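You operate a simulated robot arm through the tools that you are given. There is no shell and no other tool.

You run a simulated robot arm. Do the job below in one go: nothing can be reset, and whatever is moved stays where it is left.

## Task
Set count, width and edge by the job card and weave the batch.

The check looks at the end state, three seconds after you hand in, the way a careful person would. Anything else that was tipped, shoved, dropped, spilled or broken makes it a failure.

## Robot
A 6-joint arm with a fingered hand, fixed in place. Base frame: the origin is on the floor under the middle of its stand, x ahead of it, y to its left, z up; the work surface is at about z = 950. Readings come in mm, degrees, newtons and seconds.
With the tool pointing down near the work surface it reaches from about 220 to 780 mm from the base axis. Its first joint turns from -166.0 to 166.0 degrees. Payload 4 kg.
The tool frame sits at the grasp point between the pads (the TCP): z along the fingers, y along the line on which they close. The tips reach 26 mm beyond it. The gripper opens to 132 mm; its body begins 73 mm behind the TCP. The gripper is a hand of 5 fingers: y runs from the thumb to the fingers, the wrist lies at [0, 0, -239] in the tool frame.
Orientation is that of the tool frame in the base frame, as a unit quaternion [x, y, z, w]. With the fingers straight down and closing along the base's y, the tool's x points along the base's -x, its y along +y and its z along -z.

## Interface
- The arm moves only by the tool drive_tool. Its argument "moves" is a list of rows, each a list of 6 numbers: the shift along the base's x, y, z in mm, then the turn, a rotation vector about the base's x, y, z in degrees. In form: [[x, y, z, rx, ry, rz], ...]. A call has 1 to 20 rows; each row shifts and turns the commanded pose from where the row before left it. A row lasts 0.2 s, in which the tool goes at most 50 mm and 8.6 degrees; a call with a longer step from one row to the next is refused whole. Where a pose cannot be reached the arm comes as near as it can. A force on the tool above 40 N (or 10 N above the force at the start of the call, whichever is more), or a blocked arm, ends the call early, and 0.2 s more pass. In this call time passes only in rows, and 0.2 s behind the last. The reply holds the time, the measured pose of the TCP, the force on the tool along the base axes, the opening and the grip force, in the units named above and with some noise, with the torque about the TCP (base axes, N m) and any sound that the robot's microphone picked up, and new pictures: "pictures" is both (left out), scene, wrist or none.
- Cameras (640 x 400 px; columns grow to the right, rows downward): "scene" is fixed at [221.8, 650.2, 1689.5]; the picture's right is [-0.96, -0.26, 0.00], its down [-0.26, 0.94, -0.23] and it looks along [0.06, -0.22, -0.97] (base axes); focal length 218 px, centre (320, 200). "wrist" rides on the gripper at [85, 2, -97] in the tool frame; the picture's right is [-0.02, 1.00, 0.00], its down [-0.75, -0.02, -0.66] and it looks along [-0.66, -0.01, 0.75] (tool axes); focal length 270 px, centre (320, 200). There is no depth. A picture from a camera that has moved, and an enlarged one, comes with that camera's place and axes in the base frame and with its lens.
- finger_targets(finger1, finger2, finger3, finger4, thumb_bend): sets how far each is bent, from 0 (flat) to 100 (curled in); at 30 the hand is open as for a grip, at 70 the pads meet at the TCP. One left out holds its place. A second passes; each finger stops where it meets its share of the squeeze, and holds until it gets a number again. It is the only way to open and close the hand. It gives what a move gives, with no picture; readings hold the bend of each and the force on the fingers (four entries, about 0 where the hand has none), thumb and palm.
- enlarge(camera, box): a new picture of the part [left, top, right, bottom] of that camera's present view, enlarged. No time passes.
- close_job(): hands the job in; it is judged then, once.

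Nothing tells you positions but the pictures and the camera data. Unless the task says otherwise, let go and move clear before handing in.

The tools are called after "Call:" as a command line: name --pt "numbers of a row" for each row, then --argument value for the rest, lists and objects as JSON in quotes. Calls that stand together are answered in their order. drive_tool: Moves the arm, as the interface text tells. Its arguments: {"type":"object","properties":{"moves":{"type":"array","items":{"type":"array","items":{"type":"number"}}},"pictures":{"type":"string","enum":["both","scene","wrist","none"]}},"required":["moves"]} The other tools are called the same way: finger_targets (finger1, finger2, finger3, finger4, thumb_bend) moves the fingers one by one; enlarge (camera, box) takes an enlarged picture of a part of a camera's view; close_job () hands the job in.

At the start:

```text
time: 0.0
tcp_pos: [346.6, 306.2, 1281.2]
orientation: [0.0, 1.0, 0.0, 0.0]
ft_force: [-0.8, 1.0, 0.0]
torque: [0.02, -0.02, -0.02]
finger_gap: 132.1
grasp_force: 0.1
shape: jaw
bend: [30.0, 30.0, 30.0, 30.0, 30.0]
finger forces: [0.0, 0.0, 0.0, 0.0, 0.1, 0.0]
```

scene: 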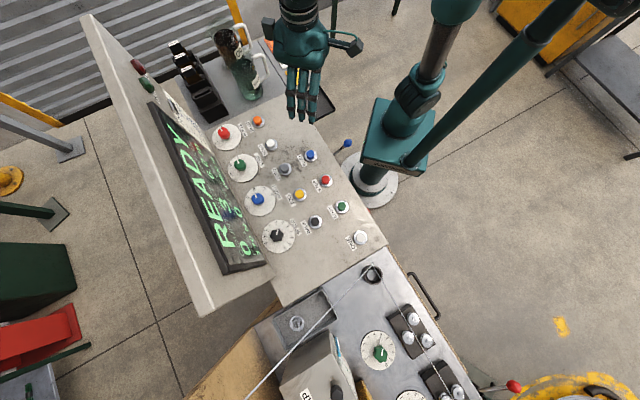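
wrist: 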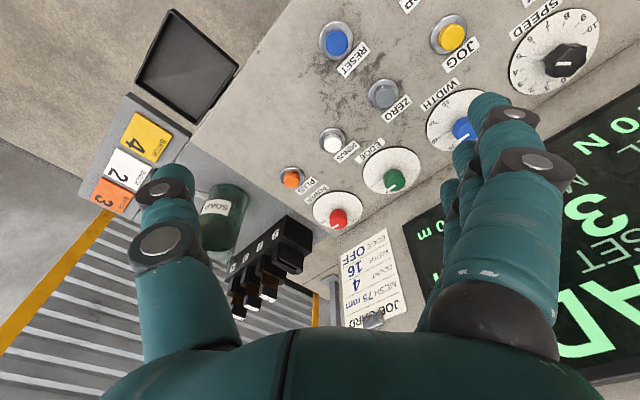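

I see a control panel with knobs (red, green, blue, black), buttons, a display reading READY, and a job card. I'll enlarge the views to read everything before moving.

Call:
enlarge --camera "scene" --box '[200, 100, 400, 280]'

Call:
enlarge --camera "wrist" --box '[300, 200, 480, 340]'

Call:
enlarge --camera "wrist" --box '[260, 0, 640, 240]'

Call:
enlarge --camera "scene" --box '[80, 10, 340, 150]'

Call:
enlarge --camera "scene" --box '[240, 250, 520, 400]'

Call:
enlarge --camera "wrist" --box '[60, 80, 340, 330]'

```text
2.22 times, centred on (300, 190) of scene
camera zoom: at [221.8, 650.2, 1689.5], right [-0.96, -0.26, 0.0], down [-0.26, 0.94, -0.23], along [0.06, -0.22, -0.97], focal length 484 px, centre (364, 222)
```

zoom: 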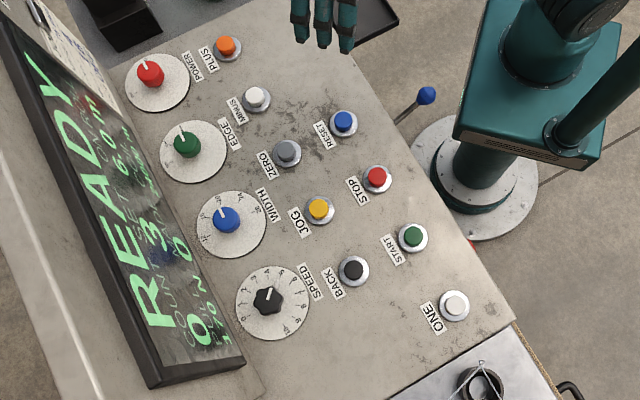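

```text
2.86 times, centred on (390, 270) of wrist
camera zoom: at [261.9, 307.0, 1379.5], right [0.02, 1.0, 0.0], down [0.75, -0.02, 0.66], along [0.66, -0.01, -0.75], focal length 772 px, centre (120, 0)
```

zoom: 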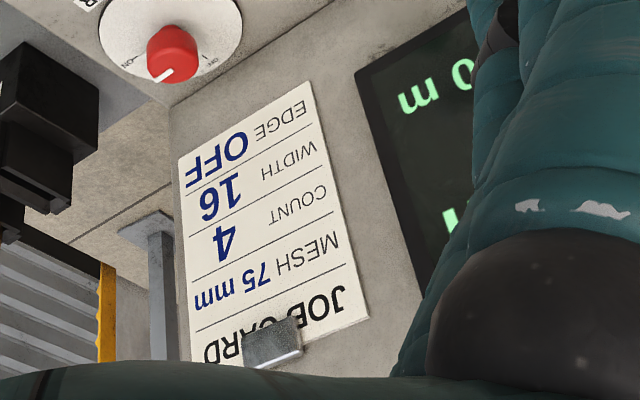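

```text
1.67 times, centred on (450, 120) of wrist
camera zoom: at [261.9, 307.0, 1379.5], right [0.02, 1.0, 0.0], down [0.75, -0.02, 0.66], along [0.66, -0.01, -0.75], focal length 450 px, centre (103, 333)
```

zoom: 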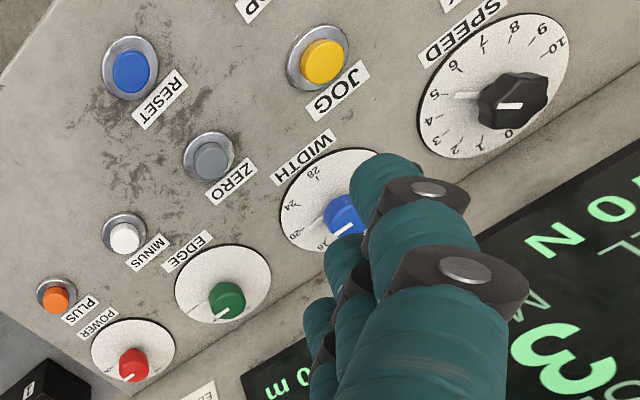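

```text
2.46 times, centred on (210, 80) of scene
camera zoom: at [221.8, 650.2, 1689.5], right [-0.96, -0.26, 0.0], down [-0.26, 0.94, -0.23], along [0.06, -0.22, -0.97], focal length 536 px, centre (591, 495)
```

zoom: 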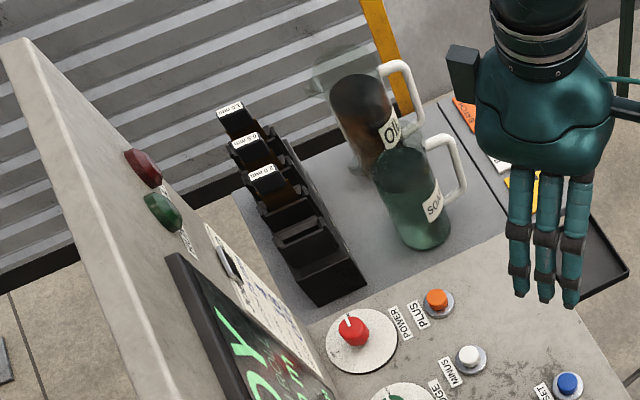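

```text
2.29 times, centred on (380, 325) of scene
camera zoom: at [221.8, 650.2, 1689.5], right [-0.96, -0.26, 0.0], down [-0.26, 0.94, -0.23], along [0.06, -0.22, -0.97], focal length 497 px, centre (183, -86)
```

zoom: 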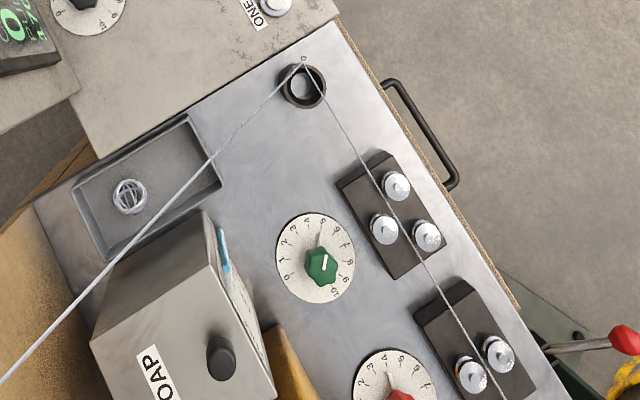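

```text
1.60 times, centred on (200, 205) of wrist
camera zoom: at [261.9, 307.0, 1379.5], right [0.02, 1.0, 0.0], down [0.75, -0.02, 0.66], along [0.66, -0.01, -0.75], focal length 432 px, centre (512, 192)
```

zoom: 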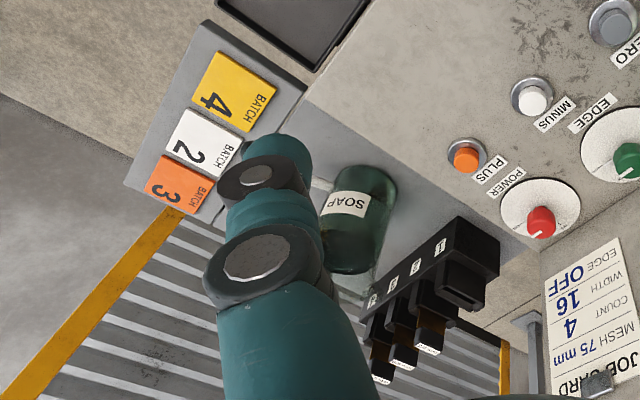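

The card reads mesh 75 mm, count 4, width 16, edge OFF. Next I'll read the display and the dials closely.

Call:
enlarge --camera "scene" --box '[140, 95, 270, 185]'

Call:
enlarge --camera "scene" --box '[170, 180, 290, 275]'

Call:
enlarge --camera "scene" --box '[200, 110, 280, 165]'

Call:
enlarge --camera "scene" --box '[225, 175, 305, 255]'

Call:
enlarge --camera "wrist" --box '[560, 80, 640, 380]'

Call:
enlarge --camera "scene" --box '[440, 320, 640, 400]'

```text
4.44 times, centred on (205, 140) of scene
camera zoom: at [221.8, 650.2, 1689.5], right [-0.96, -0.26, 0.0], down [-0.26, 0.94, -0.23], along [0.06, -0.22, -0.97], focal length 967 px, centre (831, 467)
```

zoom: 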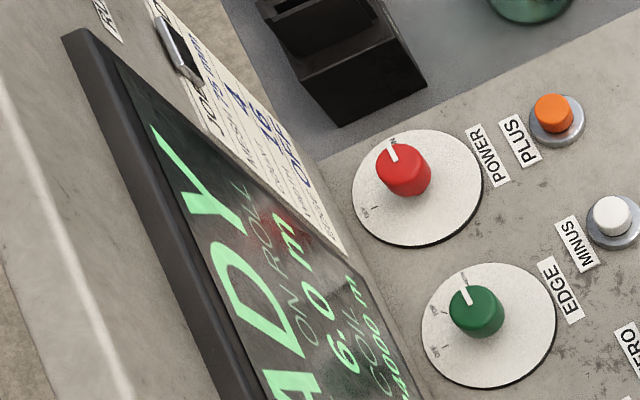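

```text
4.21 times, centred on (230, 228) of scene
camera zoom: at [221.8, 650.2, 1689.5], right [-0.96, -0.26, 0.0], down [-0.26, 0.94, -0.23], along [0.06, -0.22, -0.97], focal length 916 px, centre (699, 84)
```

zoom: 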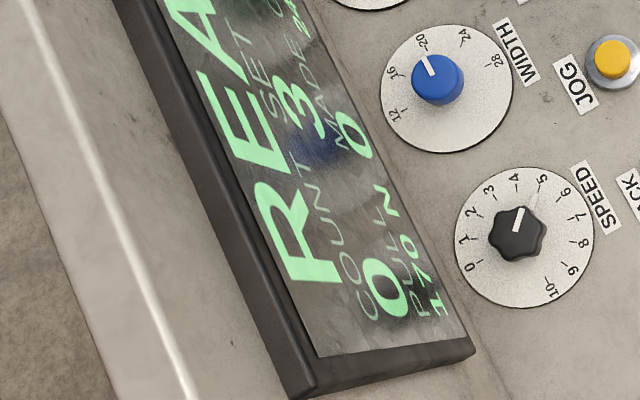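

```text
7.27 times, centred on (240, 138) of scene
camera zoom: at [221.8, 650.2, 1689.5], right [-0.96, -0.26, 0.0], down [-0.26, 0.94, -0.23], along [0.06, -0.22, -0.97], focal length 1582 px, centre (902, 654)
```

zoom: 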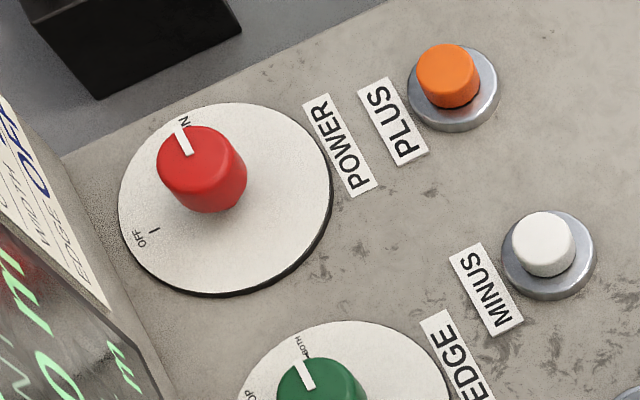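

```text
5.00 times, centred on (265, 215) of scene
camera zoom: at [221.8, 650.2, 1689.5], right [-0.96, -0.26, 0.0], down [-0.26, 0.94, -0.23], along [0.06, -0.22, -0.97], focal length 1088 px, centre (595, 125)
```

zoom: 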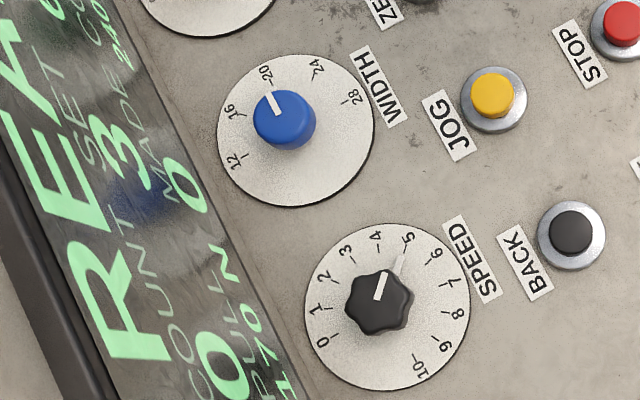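

```text
1.33 times, centred on (600, 230) of wrist
camera zoom: at [261.9, 307.0, 1379.5], right [0.02, 1.0, 0.0], down [0.75, -0.02, 0.66], along [0.66, -0.01, -0.75], focal length 360 px, centre (-53, 160)
```

zoom: 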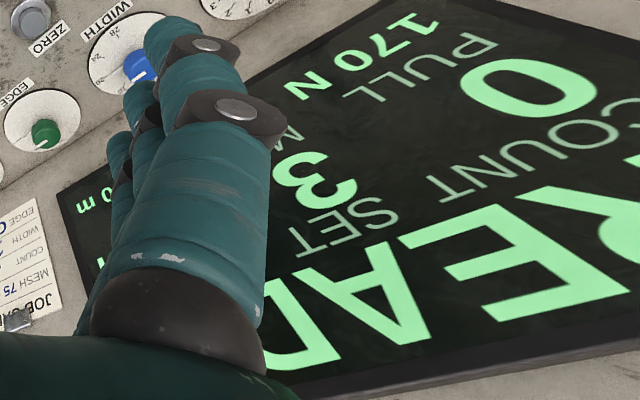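

```text
3.20 times, centred on (540, 360) of scene
camera zoom: at [221.8, 650.2, 1689.5], right [-0.96, -0.26, 0.0], down [-0.26, 0.94, -0.23], along [0.06, -0.22, -0.97], focal length 696 px, centre (-384, -312)
```

zoom: 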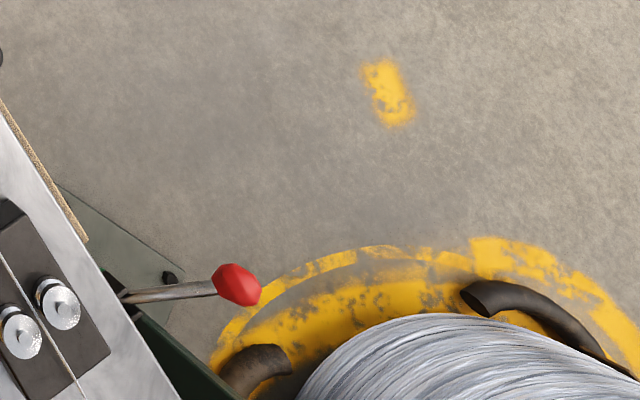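

Display shows READY, COUNT 0, SET 3, so it needs PLUS once, WIDTH from 20 to 16 and EDGE from BOTH to OFF. By triangulation PLUS is near (574,247,968), the EDGE knob near (567,441,978) and the WIDTH knob near (469,538,978), with the panel turned 45°. I'll turn the hand to line up with the panel and look again.

Call:
drive_tool --pt "0 0 0 0 0 7.5" --pt "0 0 0 0 0 7.5" --pt "0 0 0 0 0 7.5" --pt "0 0 0 0 0 7.5" --pt "0 0 0 0 0 7.5" --pt "0 0 0 0 0 7.5"

Call:
enlarge --camera "scene" --box '[215, 145, 265, 185]'

```text
time: 1.4
tcp_pos: [346.8, 306.7, 1281.6]
orientation: [-0.384, 0.923, 0.0, 0.001]
ft_force: [0.3, -0.2, -0.3]
torque: [0.03, 0.0, -0.01]
finger_gap: 131.8
grasp_force: 0.0
shape: jaw
bend: [30.0, 30.0, 30.0, 30.0, 30.0]
finger forces: [0.0, 0.0, 0.1, 0.0, 0.0, 0.0]
camera wrist: at [285.4, 246.5, 1379.5], right [-0.69, 0.72, 0.0], down [0.54, 0.52, 0.66], along [0.47, 0.46, -0.75], focal length 270 px, centre (320, 200)
```

scene: 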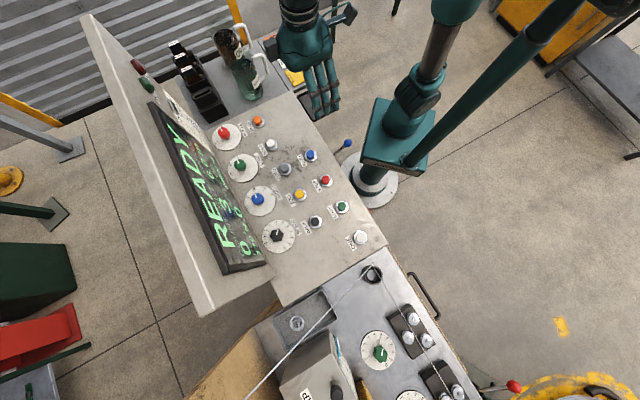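
wrist: 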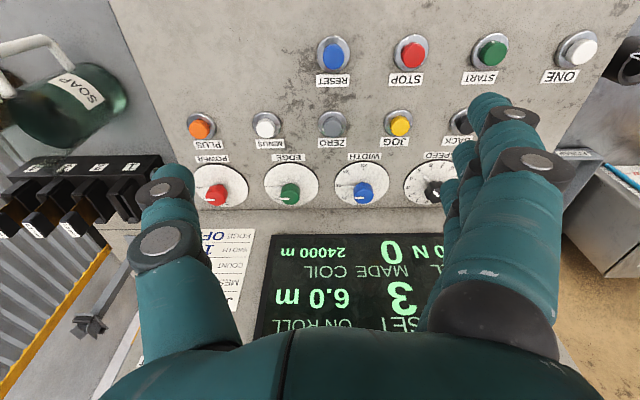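

```text
10.00 times, centred on (240, 165) of scene
camera zoom: at [221.8, 650.2, 1689.5], right [-0.96, -0.26, 0.0], down [-0.26, 0.94, -0.23], along [0.06, -0.22, -0.97], focal length 2176 px, centre (1120, 550)
```

zoom: 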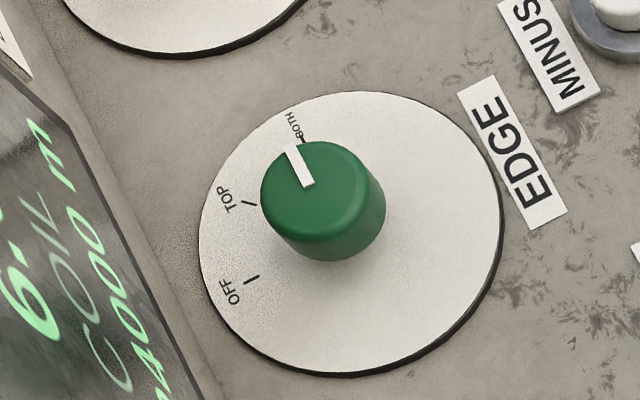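

EDGE has positions BOTH, TOP and OFF, 45° apart counter-clockwise, so it needs +90° about z; WIDTH from 20 to 16 needs +45°. I'm checking the hand's size and the dials more closely before going near the wall.

Call:
enlarge --camera "scene" --box '[250, 0, 370, 130]'

Call:
enlarge --camera "wrist" --box '[170, 90, 450, 220]'

Call:
enlarge --camera "wrist" --box '[120, 200, 460, 380]'

```text
3.08 times, centred on (310, 65) of scene
camera zoom: at [221.8, 650.2, 1689.5], right [-0.96, -0.26, 0.0], down [-0.26, 0.94, -0.23], along [0.06, -0.22, -0.97], focal length 669 px, centre (351, 615)
```

zoom: 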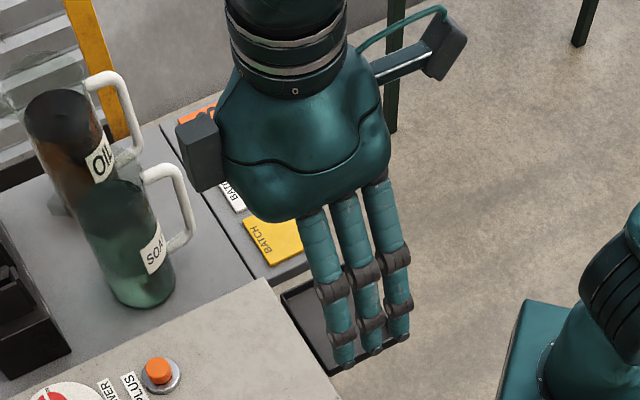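

```text
2.29 times, centred on (310, 155) of wrist
camera zoom: at [285.4, 246.5, 1379.5], right [-0.69, 0.72, 0.0], down [0.54, 0.52, 0.66], along [0.47, 0.46, -0.75], focal length 618 px, centre (343, 303)
```

zoom: 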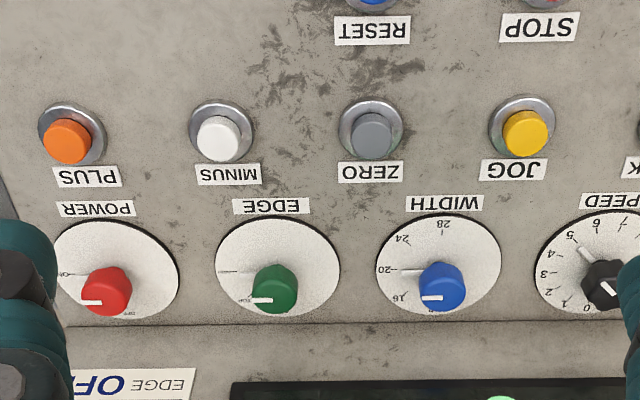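

```text
1.88 times, centred on (290, 290) of wrist
camera zoom: at [285.4, 246.5, 1379.5], right [-0.69, 0.72, 0.0], down [0.54, 0.52, 0.66], along [0.47, 0.46, -0.75], focal length 509 px, centre (376, 31)
```

zoom: 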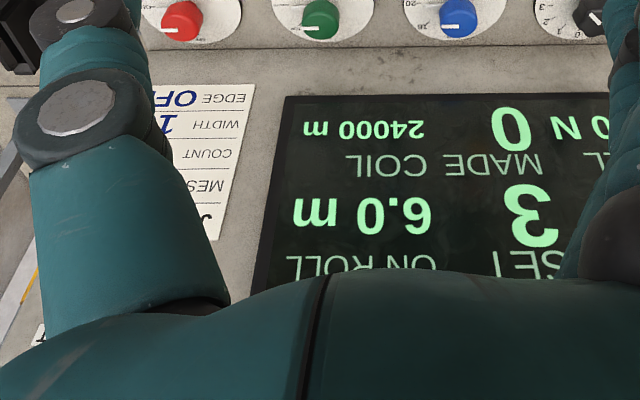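

The wall stands about 62 mm behind the knob axes and the screen frame about 53 mm, so I need to know the hand's shape well. I'll curl the fingers one way up here to learn which is which, and set up a single pointing finger for the buttons.

Call:
finger_targets --finger1 0 --finger2 100 --finger3 100 --finger4 100 --thumb_bend 0

Call:
enlarge --camera "scene" --box '[230, 0, 390, 130]'

Call:
enlarge --camera "wrist" --box '[0, 0, 640, 400]'

```text
time: 2.4
tcp_pos: [345.8, 307.1, 1281.3]
orientation: [-0.382, 0.924, 0.0, 0.0]
ft_force: [0.4, 0.5, -0.7]
torque: [-0.01, -0.03, -0.01]
finger_gap: 183.4
grasp_force: 0.1
shape: fingers
bend: [0.0, 100.0, 100.0, 100.0, 1.0]
finger forces: [0.0, 0.0, 0.0, 0.0, 0.1, 0.0]
```

```text
3.08 times, centred on (310, 65) of scene
camera zoom: at [221.8, 650.2, 1689.5], right [-0.96, -0.26, 0.0], down [-0.26, 0.94, -0.23], along [0.06, -0.22, -0.97], focal length 669 px, centre (351, 615)
```

zoom: 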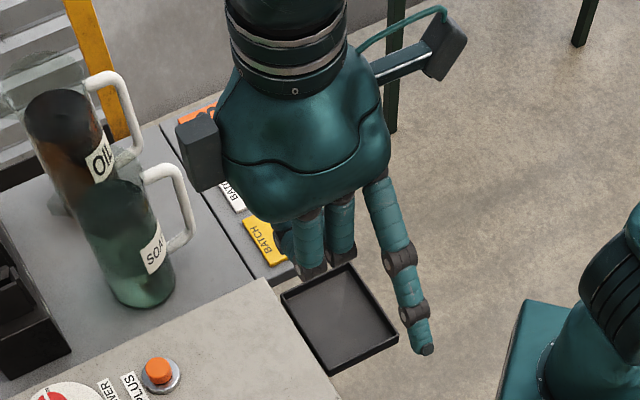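

```text
1.00 times, centred on (320, 200) of wrist (not enlarged: the box is as wide or as high as the picture)
camera zoom: at [285.3, 246.7, 1379.5], right [-0.69, 0.72, 0.0], down [0.54, 0.52, 0.66], along [0.48, 0.46, -0.75], focal length 270 px, centre (320, 200)
```

zoom: 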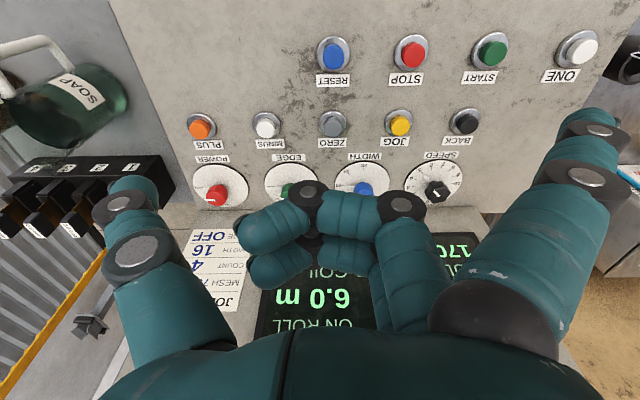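

Finger 1 is on the camera side; pressing PLUS with the thumb keeps the hand over the panel and away from the soap and oil jugs. I'll curl all the fingers and leave the thumb at 30 as a pointer.

Call:
finger_targets --finger1 100 --finger2 100 --finger3 100 --finger4 100 --thumb_bend 30

Call:
drive_tool --pt "36 -3 0 0 0 0" --pt "36 -3 0 0 0 0" --pt "36 -3 0 0 0 0" --pt "36 -3 0 0 0 0" --pt "36 -2 0 0 0 0"

Call:
enlarge --camera "scene" --box '[190, 0, 350, 130]'

```text
time: 3.4
tcp_pos: [347.0, 307.0, 1281.4]
orientation: [-0.383, 0.924, 0.001, 0.0]
ft_force: [0.2, -0.9, 0.5]
torque: [0.0, -0.02, -0.02]
finger_gap: 64.7
grasp_force: 0.1
shape: fingers
bend: [100.0, 100.0, 100.0, 100.0, 30.0]
finger forces: [0.0, 0.0, 0.0, 0.0, 0.0, 0.0]
```

```text
time: 4.6
tcp_pos: [527.8, 290.6, 1282.1]
orientation: [-0.383, 0.924, -0.001, 0.001]
ft_force: [-0.3, -0.5, 1.2]
torque: [0.05, -0.04, 0.02]
finger_gap: 65.0
grasp_force: 0.0
shape: fingers
bend: [100.0, 100.0, 100.0, 100.0, 30.0]
finger forces: [0.0, 0.0, 0.0, 0.0, 0.0, 0.0]
camera wrist: at [465.4, 231.7, 1380.3], right [-0.69, 0.72, 0.0], down [0.54, 0.52, 0.66], along [0.48, 0.46, -0.75], focal length 270 px, centre (320, 200)
```

scene: 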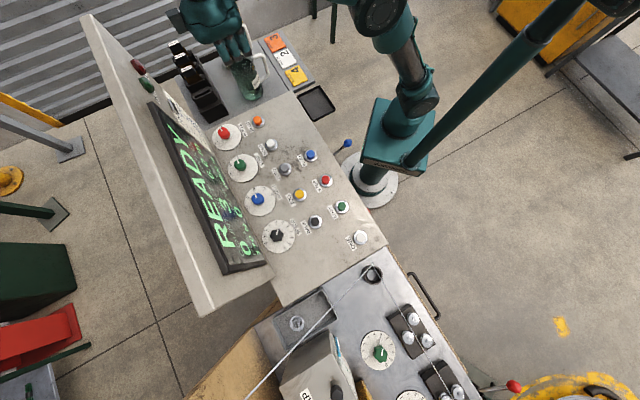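
wrist: 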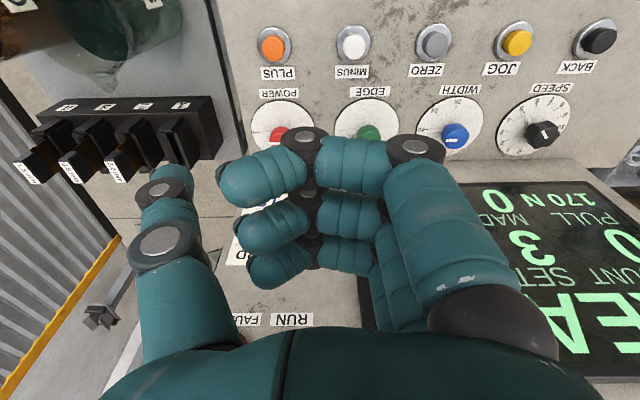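

```text
3.08 times, centred on (270, 65) of scene
camera zoom: at [221.8, 650.2, 1689.5], right [-0.96, -0.26, 0.0], down [-0.26, 0.94, -0.23], along [0.06, -0.22, -0.97], focal length 669 px, centre (474, 615)
```

zoom: 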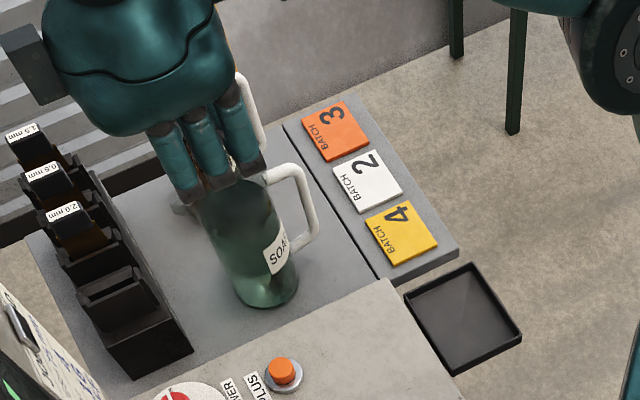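

The hand is up near x=528, y=291, with the jugs, the 4/2/3 batch tiles and a black tray to the right of the panel. I'll look closely at the thumb tip to calibrate it against the view of PLUS.

Call:
enlarge --camera "wrist" --box '[90, 130, 290, 270]'

Call:
enlarge --camera "wrist" --box '[220, 10, 420, 150]'

```text
2.86 times, centred on (190, 200) of wrist
camera zoom: at [465.4, 231.7, 1380.3], right [-0.69, 0.72, 0.0], down [0.54, 0.52, 0.66], along [0.48, 0.46, -0.75], focal length 772 px, centre (691, 200)
```

zoom: 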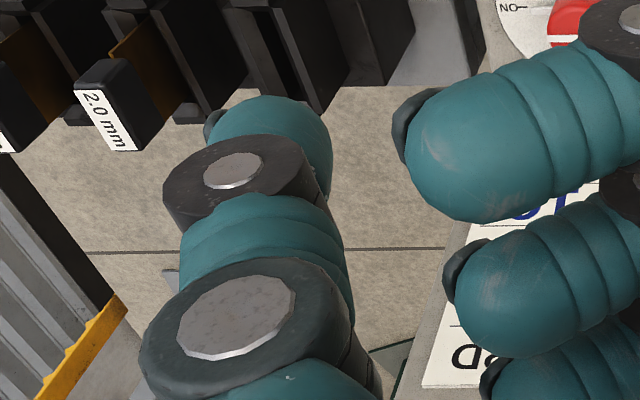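

```text
2.86 times, centred on (320, 80) of wrist
camera zoom: at [465.4, 231.7, 1380.3], right [-0.69, 0.72, 0.0], down [0.54, 0.52, 0.66], along [0.48, 0.46, -0.75], focal length 772 px, centre (320, 543)
```

zoom: 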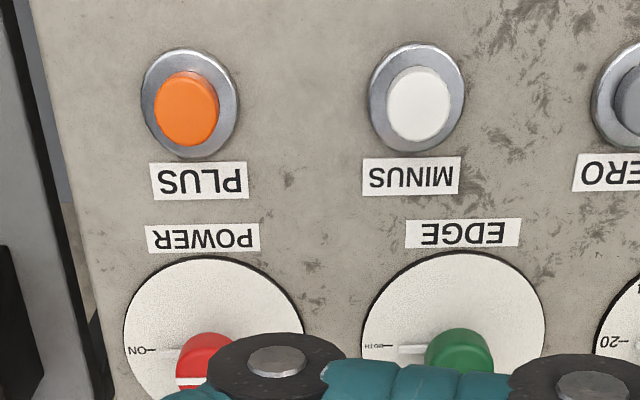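

PLUS triangulates to about (572,248) with its cap top near z=969. I'll bring the thumb tip over it and down to about 65 mm above, then check.

Call:
drive_tool --pt "-5 7 -40 0 0 0" --pt "0 0 -45 0 0 0" --pt "0 0 -45 0 0 0" --pt "0 0 -45 0 0 0" --pt "0 0 -45 0 0 0"

Call:
enlarge --camera "scene" --box '[200, 60, 320, 170]'

Call:
enlarge --camera "wrist" --box '[90, 60, 290, 200]'

```text
time: 5.8
tcp_pos: [522.0, 298.8, 1060.0]
orientation: [-0.381, 0.924, 0.0, 0.001]
ft_force: [0.0, 0.1, 0.0]
torque: [0.0, -0.01, -0.01]
finger_gap: 65.1
grasp_force: 0.2
shape: fingers
bend: [100.0, 100.0, 100.0, 100.0, 30.0]
finger forces: [0.1, 0.1, 0.0, 0.0, 0.0, 0.0]
camera wrist: at [461.2, 238.4, 1158.7], right [-0.69, 0.72, 0.0], down [0.54, 0.52, 0.66], along [0.48, 0.46, -0.75], focal length 270 px, centre (320, 200)
```

scene: 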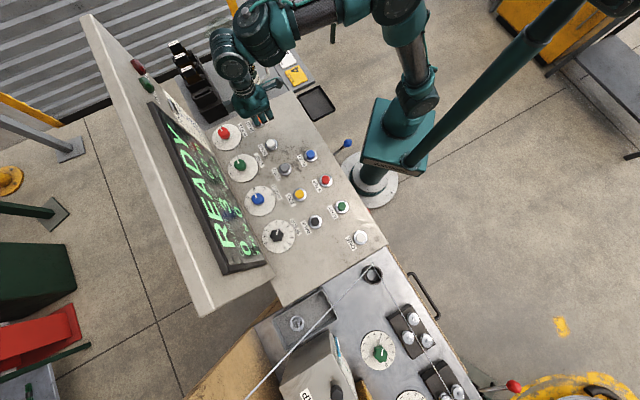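
wrist: 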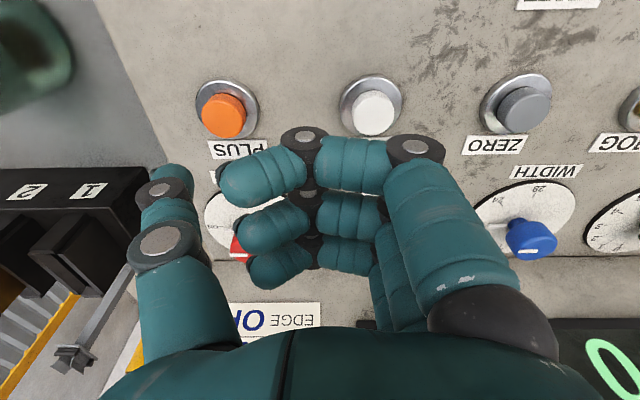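

```text
3.64 times, centred on (260, 115) of scene
camera zoom: at [221.8, 650.2, 1689.5], right [-0.96, -0.26, 0.0], down [-0.26, 0.94, -0.23], along [0.06, -0.22, -0.97], focal length 791 px, centre (538, 509)
```

zoom: 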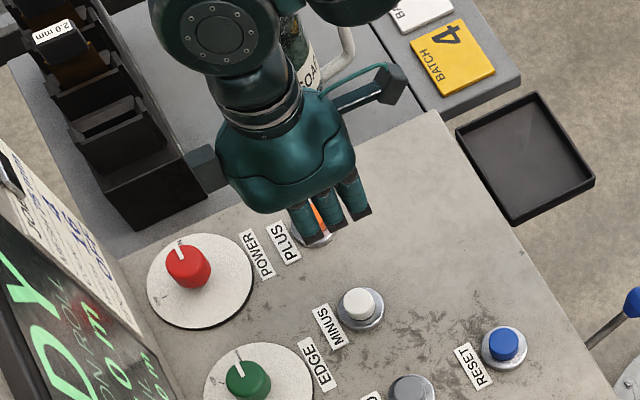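

```text
2.86 times, centred on (190, 130) of wrist
camera zoom: at [461.2, 238.4, 1158.7], right [-0.69, 0.72, 0.0], down [0.54, 0.52, 0.66], along [0.48, 0.46, -0.75], focal length 772 px, centre (691, 400)
```

zoom: 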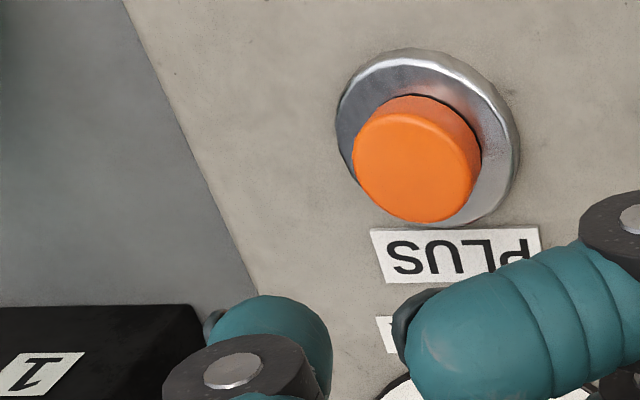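

The thumb tip sits over PLUS to within a few millimetres; contact should come at a TCP height of about 996. I'll go down to 1002 first.

Call:
drive_tool --pt "0 0 -20 0 0 0" --pt "0 0 -20 0 0 0" --pt "0 0 -18 0 0 0"

Call:
enlarge --camera "wrist" --box '[90, 80, 290, 220]'

Call:
enlarge --camera "scene" --box '[220, 90, 300, 150]'

```text
time: 6.6
tcp_pos: [522.4, 299.3, 1002.0]
orientation: [-0.382, 0.924, 0.0, 0.001]
ft_force: [0.4, -1.3, 0.6]
torque: [0.05, -0.05, 0.0]
finger_gap: 65.0
grasp_force: 0.0
shape: fingers
bend: [100.0, 100.0, 100.0, 100.0, 30.0]
finger forces: [0.0, 0.0, 0.0, 0.0, 0.1, 0.1]
camera wrist: at [461.6, 239.4, 1101.6], right [-0.69, 0.72, 0.0], down [0.54, 0.52, 0.66], along [0.48, 0.46, -0.75], focal length 270 px, centre (320, 200)
```

scene: 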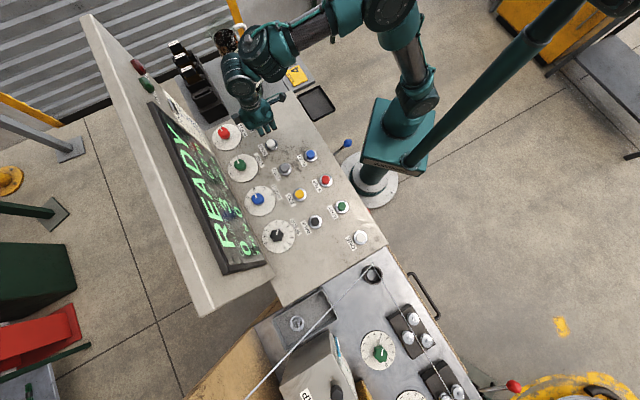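
wrist: 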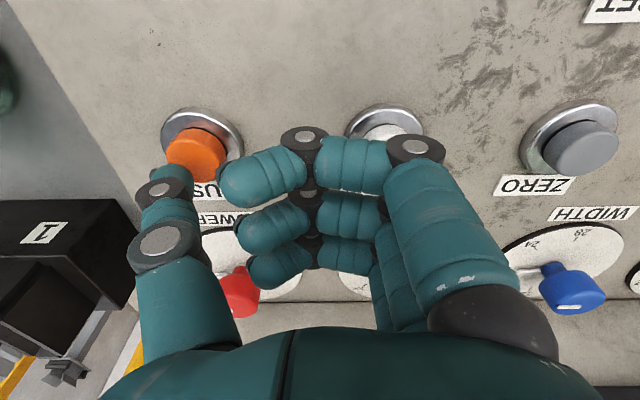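

```text
2.86 times, centred on (190, 150) of wrist
camera zoom: at [461.6, 239.4, 1101.6], right [-0.69, 0.72, 0.0], down [0.54, 0.52, 0.66], along [0.48, 0.46, -0.75], focal length 772 px, centre (691, 343)
```

zoom: 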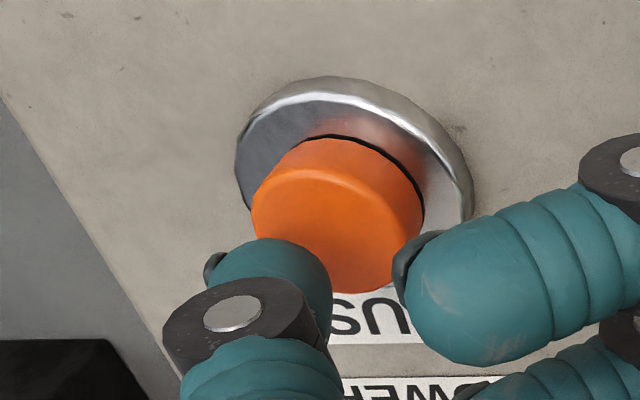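

```text
6.67 times, centred on (260, 120) of scene
camera zoom: at [221.8, 650.2, 1689.5], right [-0.96, -0.26, 0.0], down [-0.26, 0.94, -0.23], along [0.06, -0.22, -0.97], focal length 1450 px, centre (720, 733)
```

zoom: 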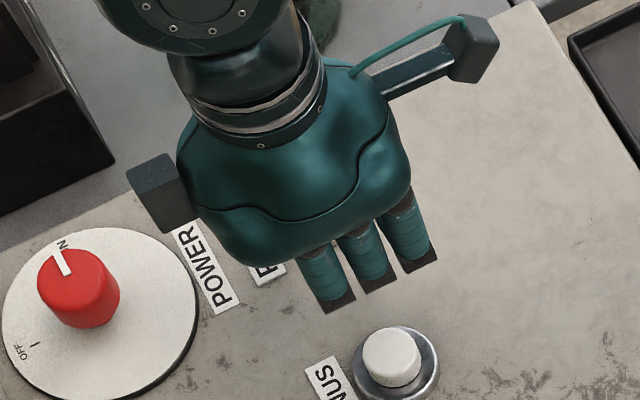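

The thumb tip is a few millimetres off the centre of a cap about 34 mm wide, which is fine. Pressing down now in small steps.

Call:
drive_tool --pt "-2 -2 -2 0 0 0" --pt "0 0 -2 0 0 0" --pt "0 0 -2 0 0 0" --pt "0 0 -2 0 0 0" --pictures "wrist"

```text
time: 7.6
tcp_pos: [519.2, 298.2, 995.4]
orientation: [-0.383, 0.924, 0.0, 0.0]
ft_force: [0.4, -0.4, 0.6]
torque: [-0.09, -0.07, -0.01]
finger_gap: 65.0
grasp_force: 0.6
shape: fingers
bend: [100.0, 100.0, 100.0, 100.0, 30.0]
finger forces: [0.0, 0.0, 0.0, 0.0, 1.3, 0.0]
camera wrist: at [458.8, 237.7, 1093.5], right [-0.69, 0.72, 0.0], down [0.54, 0.52, 0.66], along [0.48, 0.46, -0.75], focal length 270 px, centre (320, 200)
```

wrist: 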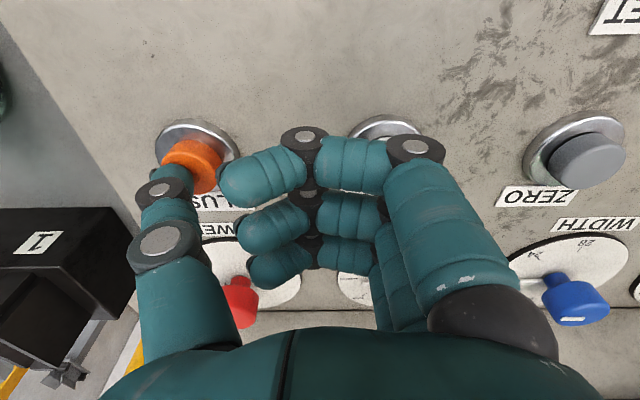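

Light contact shows on the thumb (1.3 N). Pressing further in small steps and watching for a click.

Call:
drive_tool --pt "0 0 -2 0 0 0" --pt "0 0 -2 0 0 0" --pictures "scene"

Call:
enlarge --camera "scene" --box '[140, 95, 270, 275]'

```text
time: 8.2
tcp_pos: [520.0, 298.6, 992.9]
orientation: [-0.383, 0.924, 0.0, 0.0]
ft_force: [-0.3, 1.3, 3.7]
torque: [-0.2, -0.23, -0.03]
finger_gap: 65.2
grasp_force: 1.8
shape: fingers
bend: [100.0, 100.0, 100.0, 100.0, 30.0]
finger forces: [0.0, 0.1, 0.1, 0.0, 3.9, 0.1]
heard: click
```

scene: 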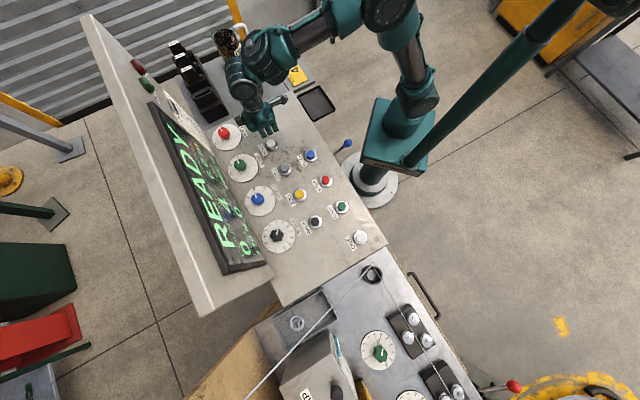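

```text
2.22 times, centred on (205, 185) of scene
camera zoom: at [221.8, 650.2, 1689.5], right [-0.96, -0.26, 0.0], down [-0.26, 0.94, -0.23], along [0.06, -0.22, -0.97], focal length 484 px, centre (576, 233)
```

zoom: 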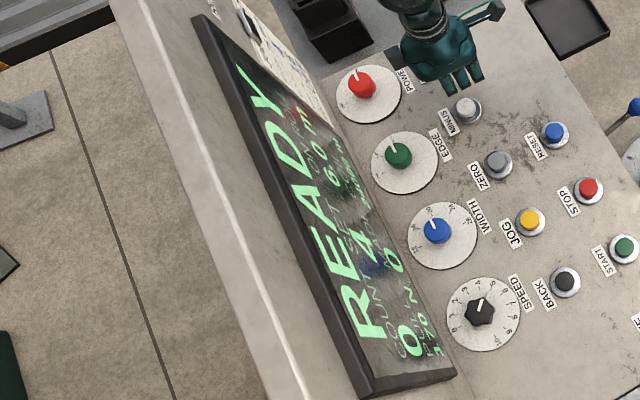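

SET now reads 4 after the click. I'll lift straight up, tilt the palm 20° away from the wall so it clears the screen, yaw to -22.5° from the panel axis, and hover over the EDGE knob near (568,439).

Call:
drive_tool --pt "0 0 20 0 0 0" --pt "0 0 45 0 0 0" --pt "0 0 45 0 0 0" --pt "0 0 48 0 0 0" --pt "0 0 0 4.714 -4.714 0" --pt "0 0 0 4.714 -4.714 0" --pt "0 0 0 4.714 -4.714 0" --pt "0 0 0 0 0 -7.5" --pt "0 0 0 0 0 -7.5" --pt "0 0 0 0 0 -7.5" --pictures "none"

Call:
finger_targets --finger1 0 --finger2 42 --finger3 42 --finger4 42 --thumb_bend 42

Call:
drive_tool --pt "11 34.5 0 0 0 0" --pt "11 34.5 0 0 0 0" --pt "11 34.5 0 0 0 0" --pt "11 34.5 0 0 0 0"

Call:
enlarge --camera "scene" --box '[190, 80, 320, 200]'

```text
time: 10.4
tcp_pos: [520.5, 297.6, 1150.7]
orientation: [-0.19, 0.966, 0.033, 0.17]
ft_force: [-0.4, -0.1, -0.3]
torque: [-0.02, 0.0, -0.02]
finger_gap: 65.0
grasp_force: 0.0
shape: fingers
bend: [100.0, 100.0, 100.0, 100.0, 30.0]
finger forces: [0.0, 0.1, 0.0, 0.0, 0.0, 0.0]
```

```text
time: 11.4
tcp_pos: [520.2, 296.5, 1150.1]
orientation: [-0.193, 0.966, 0.034, 0.171]
ft_force: [-0.7, 0.1, 0.5]
torque: [-0.01, -0.02, -0.03]
finger_gap: 150.4
grasp_force: 0.1
shape: fingers
bend: [0.0, 42.0, 42.0, 42.0, 42.0]
finger forces: [0.1, 0.0, 0.0, 0.0, 0.0, 0.0]
```

```text
time: 12.5
tcp_pos: [557.5, 432.9, 1148.1]
orientation: [-0.195, 0.966, 0.032, 0.164]
ft_force: [-13.1, -10.1, 3.5]
torque: [0.01, 0.13, 0.55]
finger_gap: 150.3
grasp_force: 8.7
shape: fingers
bend: [0.0, 42.0, 42.0, 49.0, 42.0]
finger forces: [0.1, 0.0, 0.0, 17.5, 0.0, 0.0]
stopped in row 4: the force on the tool passed its limit at 49 N (the readings are from after the stop); the commanded pose is now the measured one
camera wrist: at [454.3, 390.5, 1213.9], right [-0.37, 0.93, 0.0], down [0.46, 0.18, 0.87], along [0.81, 0.32, -0.49], focal length 270 px, centre (320, 200)
```

scene: 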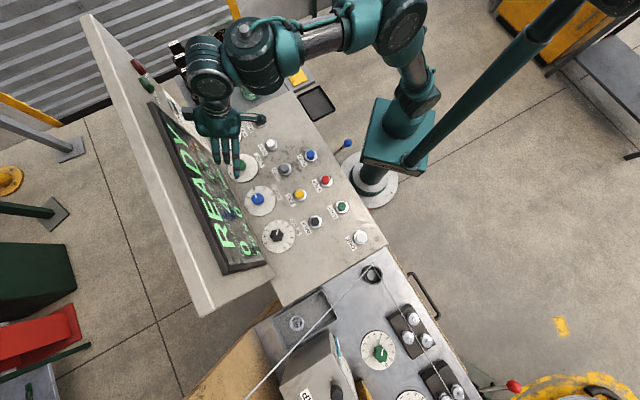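
wrist: 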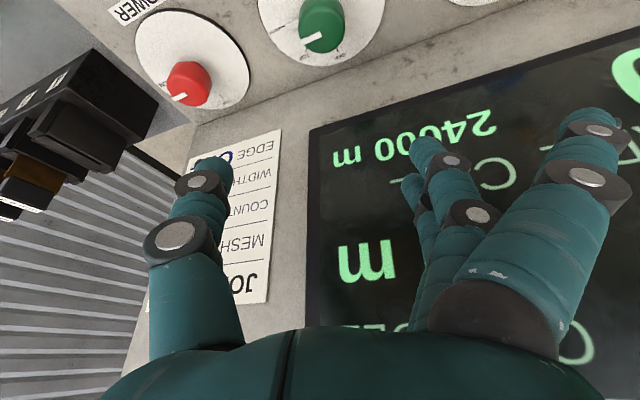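

```text
3.33 times, centred on (255, 140) of scene
camera zoom: at [221.8, 650.2, 1689.5], right [-0.96, -0.26, 0.0], down [-0.26, 0.94, -0.23], along [0.06, -0.22, -0.97], focal length 725 px, centre (537, 400)
```

zoom: 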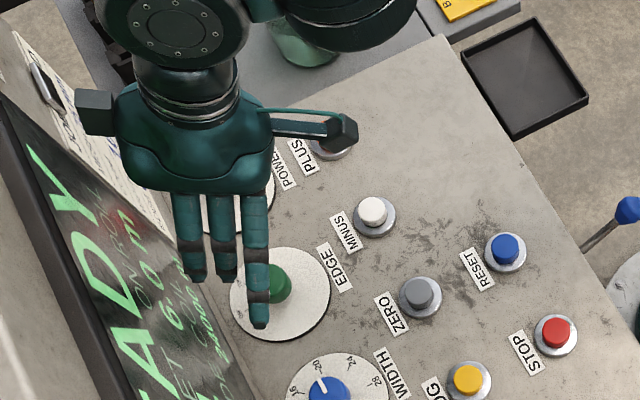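

The hand touched the screen frame: finger 4 felt 17.5 N, and the stop tripped at 49 N. I'm backing away from the wall at once and looking at what it touched.

Call:
drive_tool --pt "-15 -15 0 0 0 0" --pt "-25 -25 0 0 0 0" --pt "-25 -25 0 0 0 0"

Call:
enlarge --camera "scene" --box '[200, 80, 290, 160]'

Call:
enlarge --camera "scene" --box '[80, 10, 280, 290]'

Call:
enlarge --camera "wrist" --box '[340, 60, 640, 360]'

```text
time: 13.3
tcp_pos: [493.0, 368.1, 1146.7]
orientation: [-0.196, 0.966, 0.033, 0.164]
ft_force: [0.9, 0.0, -1.1]
torque: [-0.04, 0.0, 0.03]
finger_gap: 150.7
grasp_force: 0.0
shape: fingers
bend: [0.0, 42.0, 42.0, 42.0, 42.0]
finger forces: [0.0, 0.1, 0.0, 0.0, 0.0, 0.0]
camera wrist: at [389.5, 325.4, 1212.1], right [-0.37, 0.93, 0.0], down [0.46, 0.18, 0.87], along [0.81, 0.32, -0.49], focal length 270 px, centre (320, 200)
```

scene: 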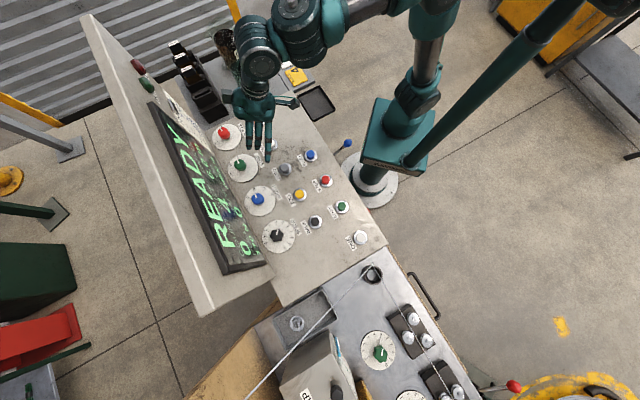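
wrist: 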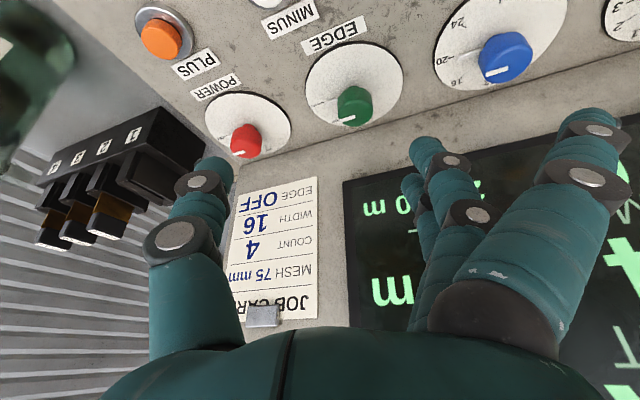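

```text
5.00 times, centred on (245, 120) of scene
camera zoom: at [221.8, 650.2, 1689.5], right [-0.96, -0.26, 0.0], down [-0.26, 0.94, -0.23], along [0.06, -0.22, -0.97], focal length 1088 px, centre (695, 600)
```

zoom: 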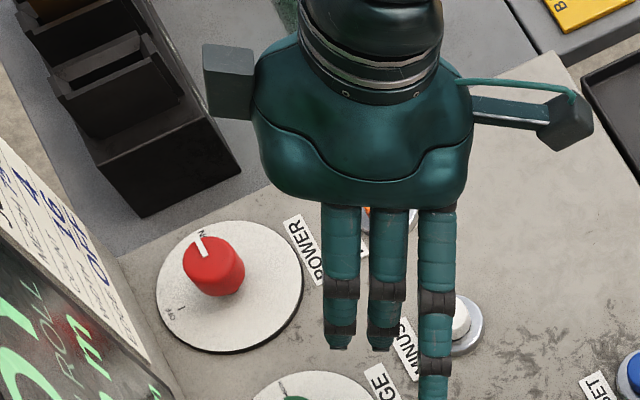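

```text
1.43 times, centred on (180, 150) of scene
camera zoom: at [221.8, 650.2, 1689.5], right [-0.96, -0.26, 0.0], down [-0.26, 0.94, -0.23], along [0.06, -0.22, -0.97], focal length 311 px, centre (520, 271)
```

zoom: 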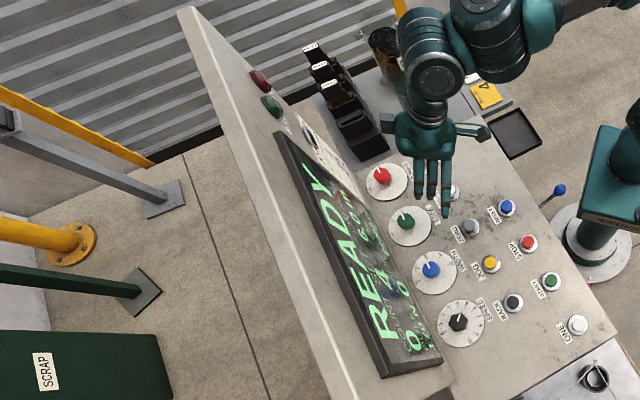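

```text
1.33 times, centred on (490, 210) of wrist
camera zoom: at [389.5, 325.4, 1212.1], right [-0.37, 0.93, 0.0], down [0.46, 0.18, 0.87], along [0.81, 0.32, -0.49], focal length 360 px, centre (93, 187)
```

zoom: 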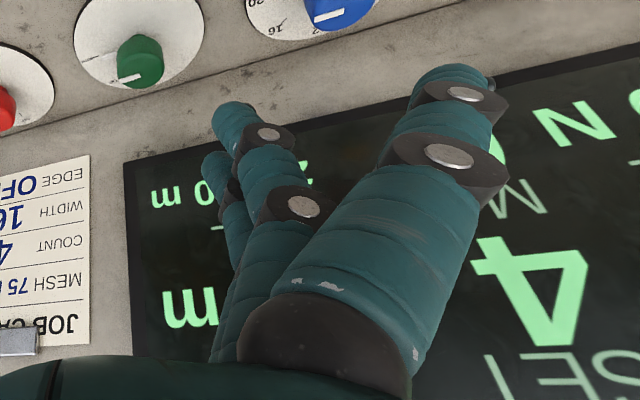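

The screen and card look unharmed. To understand what finger 4 is, I'll curl only that one and compare pictures.

Call:
finger_targets --finger4 100

Call:
enlarge --camera "scene" --box '[200, 80, 290, 160]'

Call:
enlarge --camera "wrist" --box '[340, 60, 640, 360]'

```text
time: 14.3
tcp_pos: [494.0, 369.5, 1149.0]
orientation: [-0.195, 0.966, 0.033, 0.164]
ft_force: [0.9, -1.1, 0.1]
torque: [-0.02, 0.01, -0.03]
finger_gap: 150.0
grasp_force: 0.1
shape: fingers
bend: [0.0, 42.0, 42.0, 100.0, 42.0]
finger forces: [0.0, 0.1, 0.1, 0.0, 0.0, 0.0]
```

```text
5.00 times, centred on (245, 120) of scene
camera zoom: at [221.8, 650.2, 1689.5], right [-0.96, -0.26, 0.0], down [-0.26, 0.94, -0.23], along [0.06, -0.22, -0.97], focal length 1088 px, centre (695, 600)
```

zoom: 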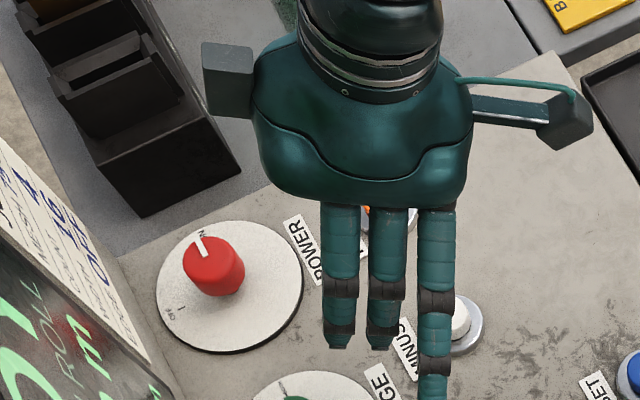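

```text
1.33 times, centred on (490, 210) of wrist
camera zoom: at [389.7, 325.3, 1212.8], right [-0.37, 0.93, 0.01], down [0.46, 0.18, 0.87], along [0.81, 0.32, -0.49], focal length 360 px, centre (93, 187)
```

zoom: 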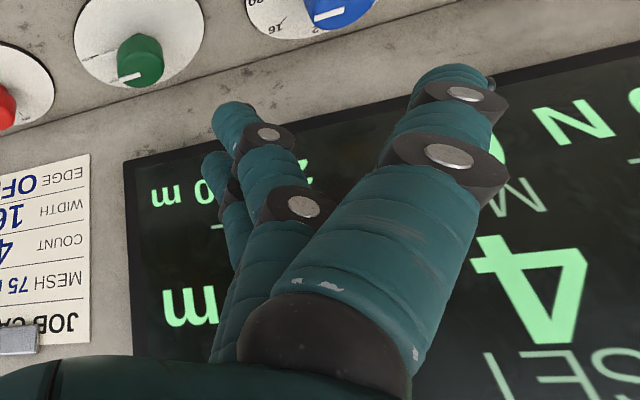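

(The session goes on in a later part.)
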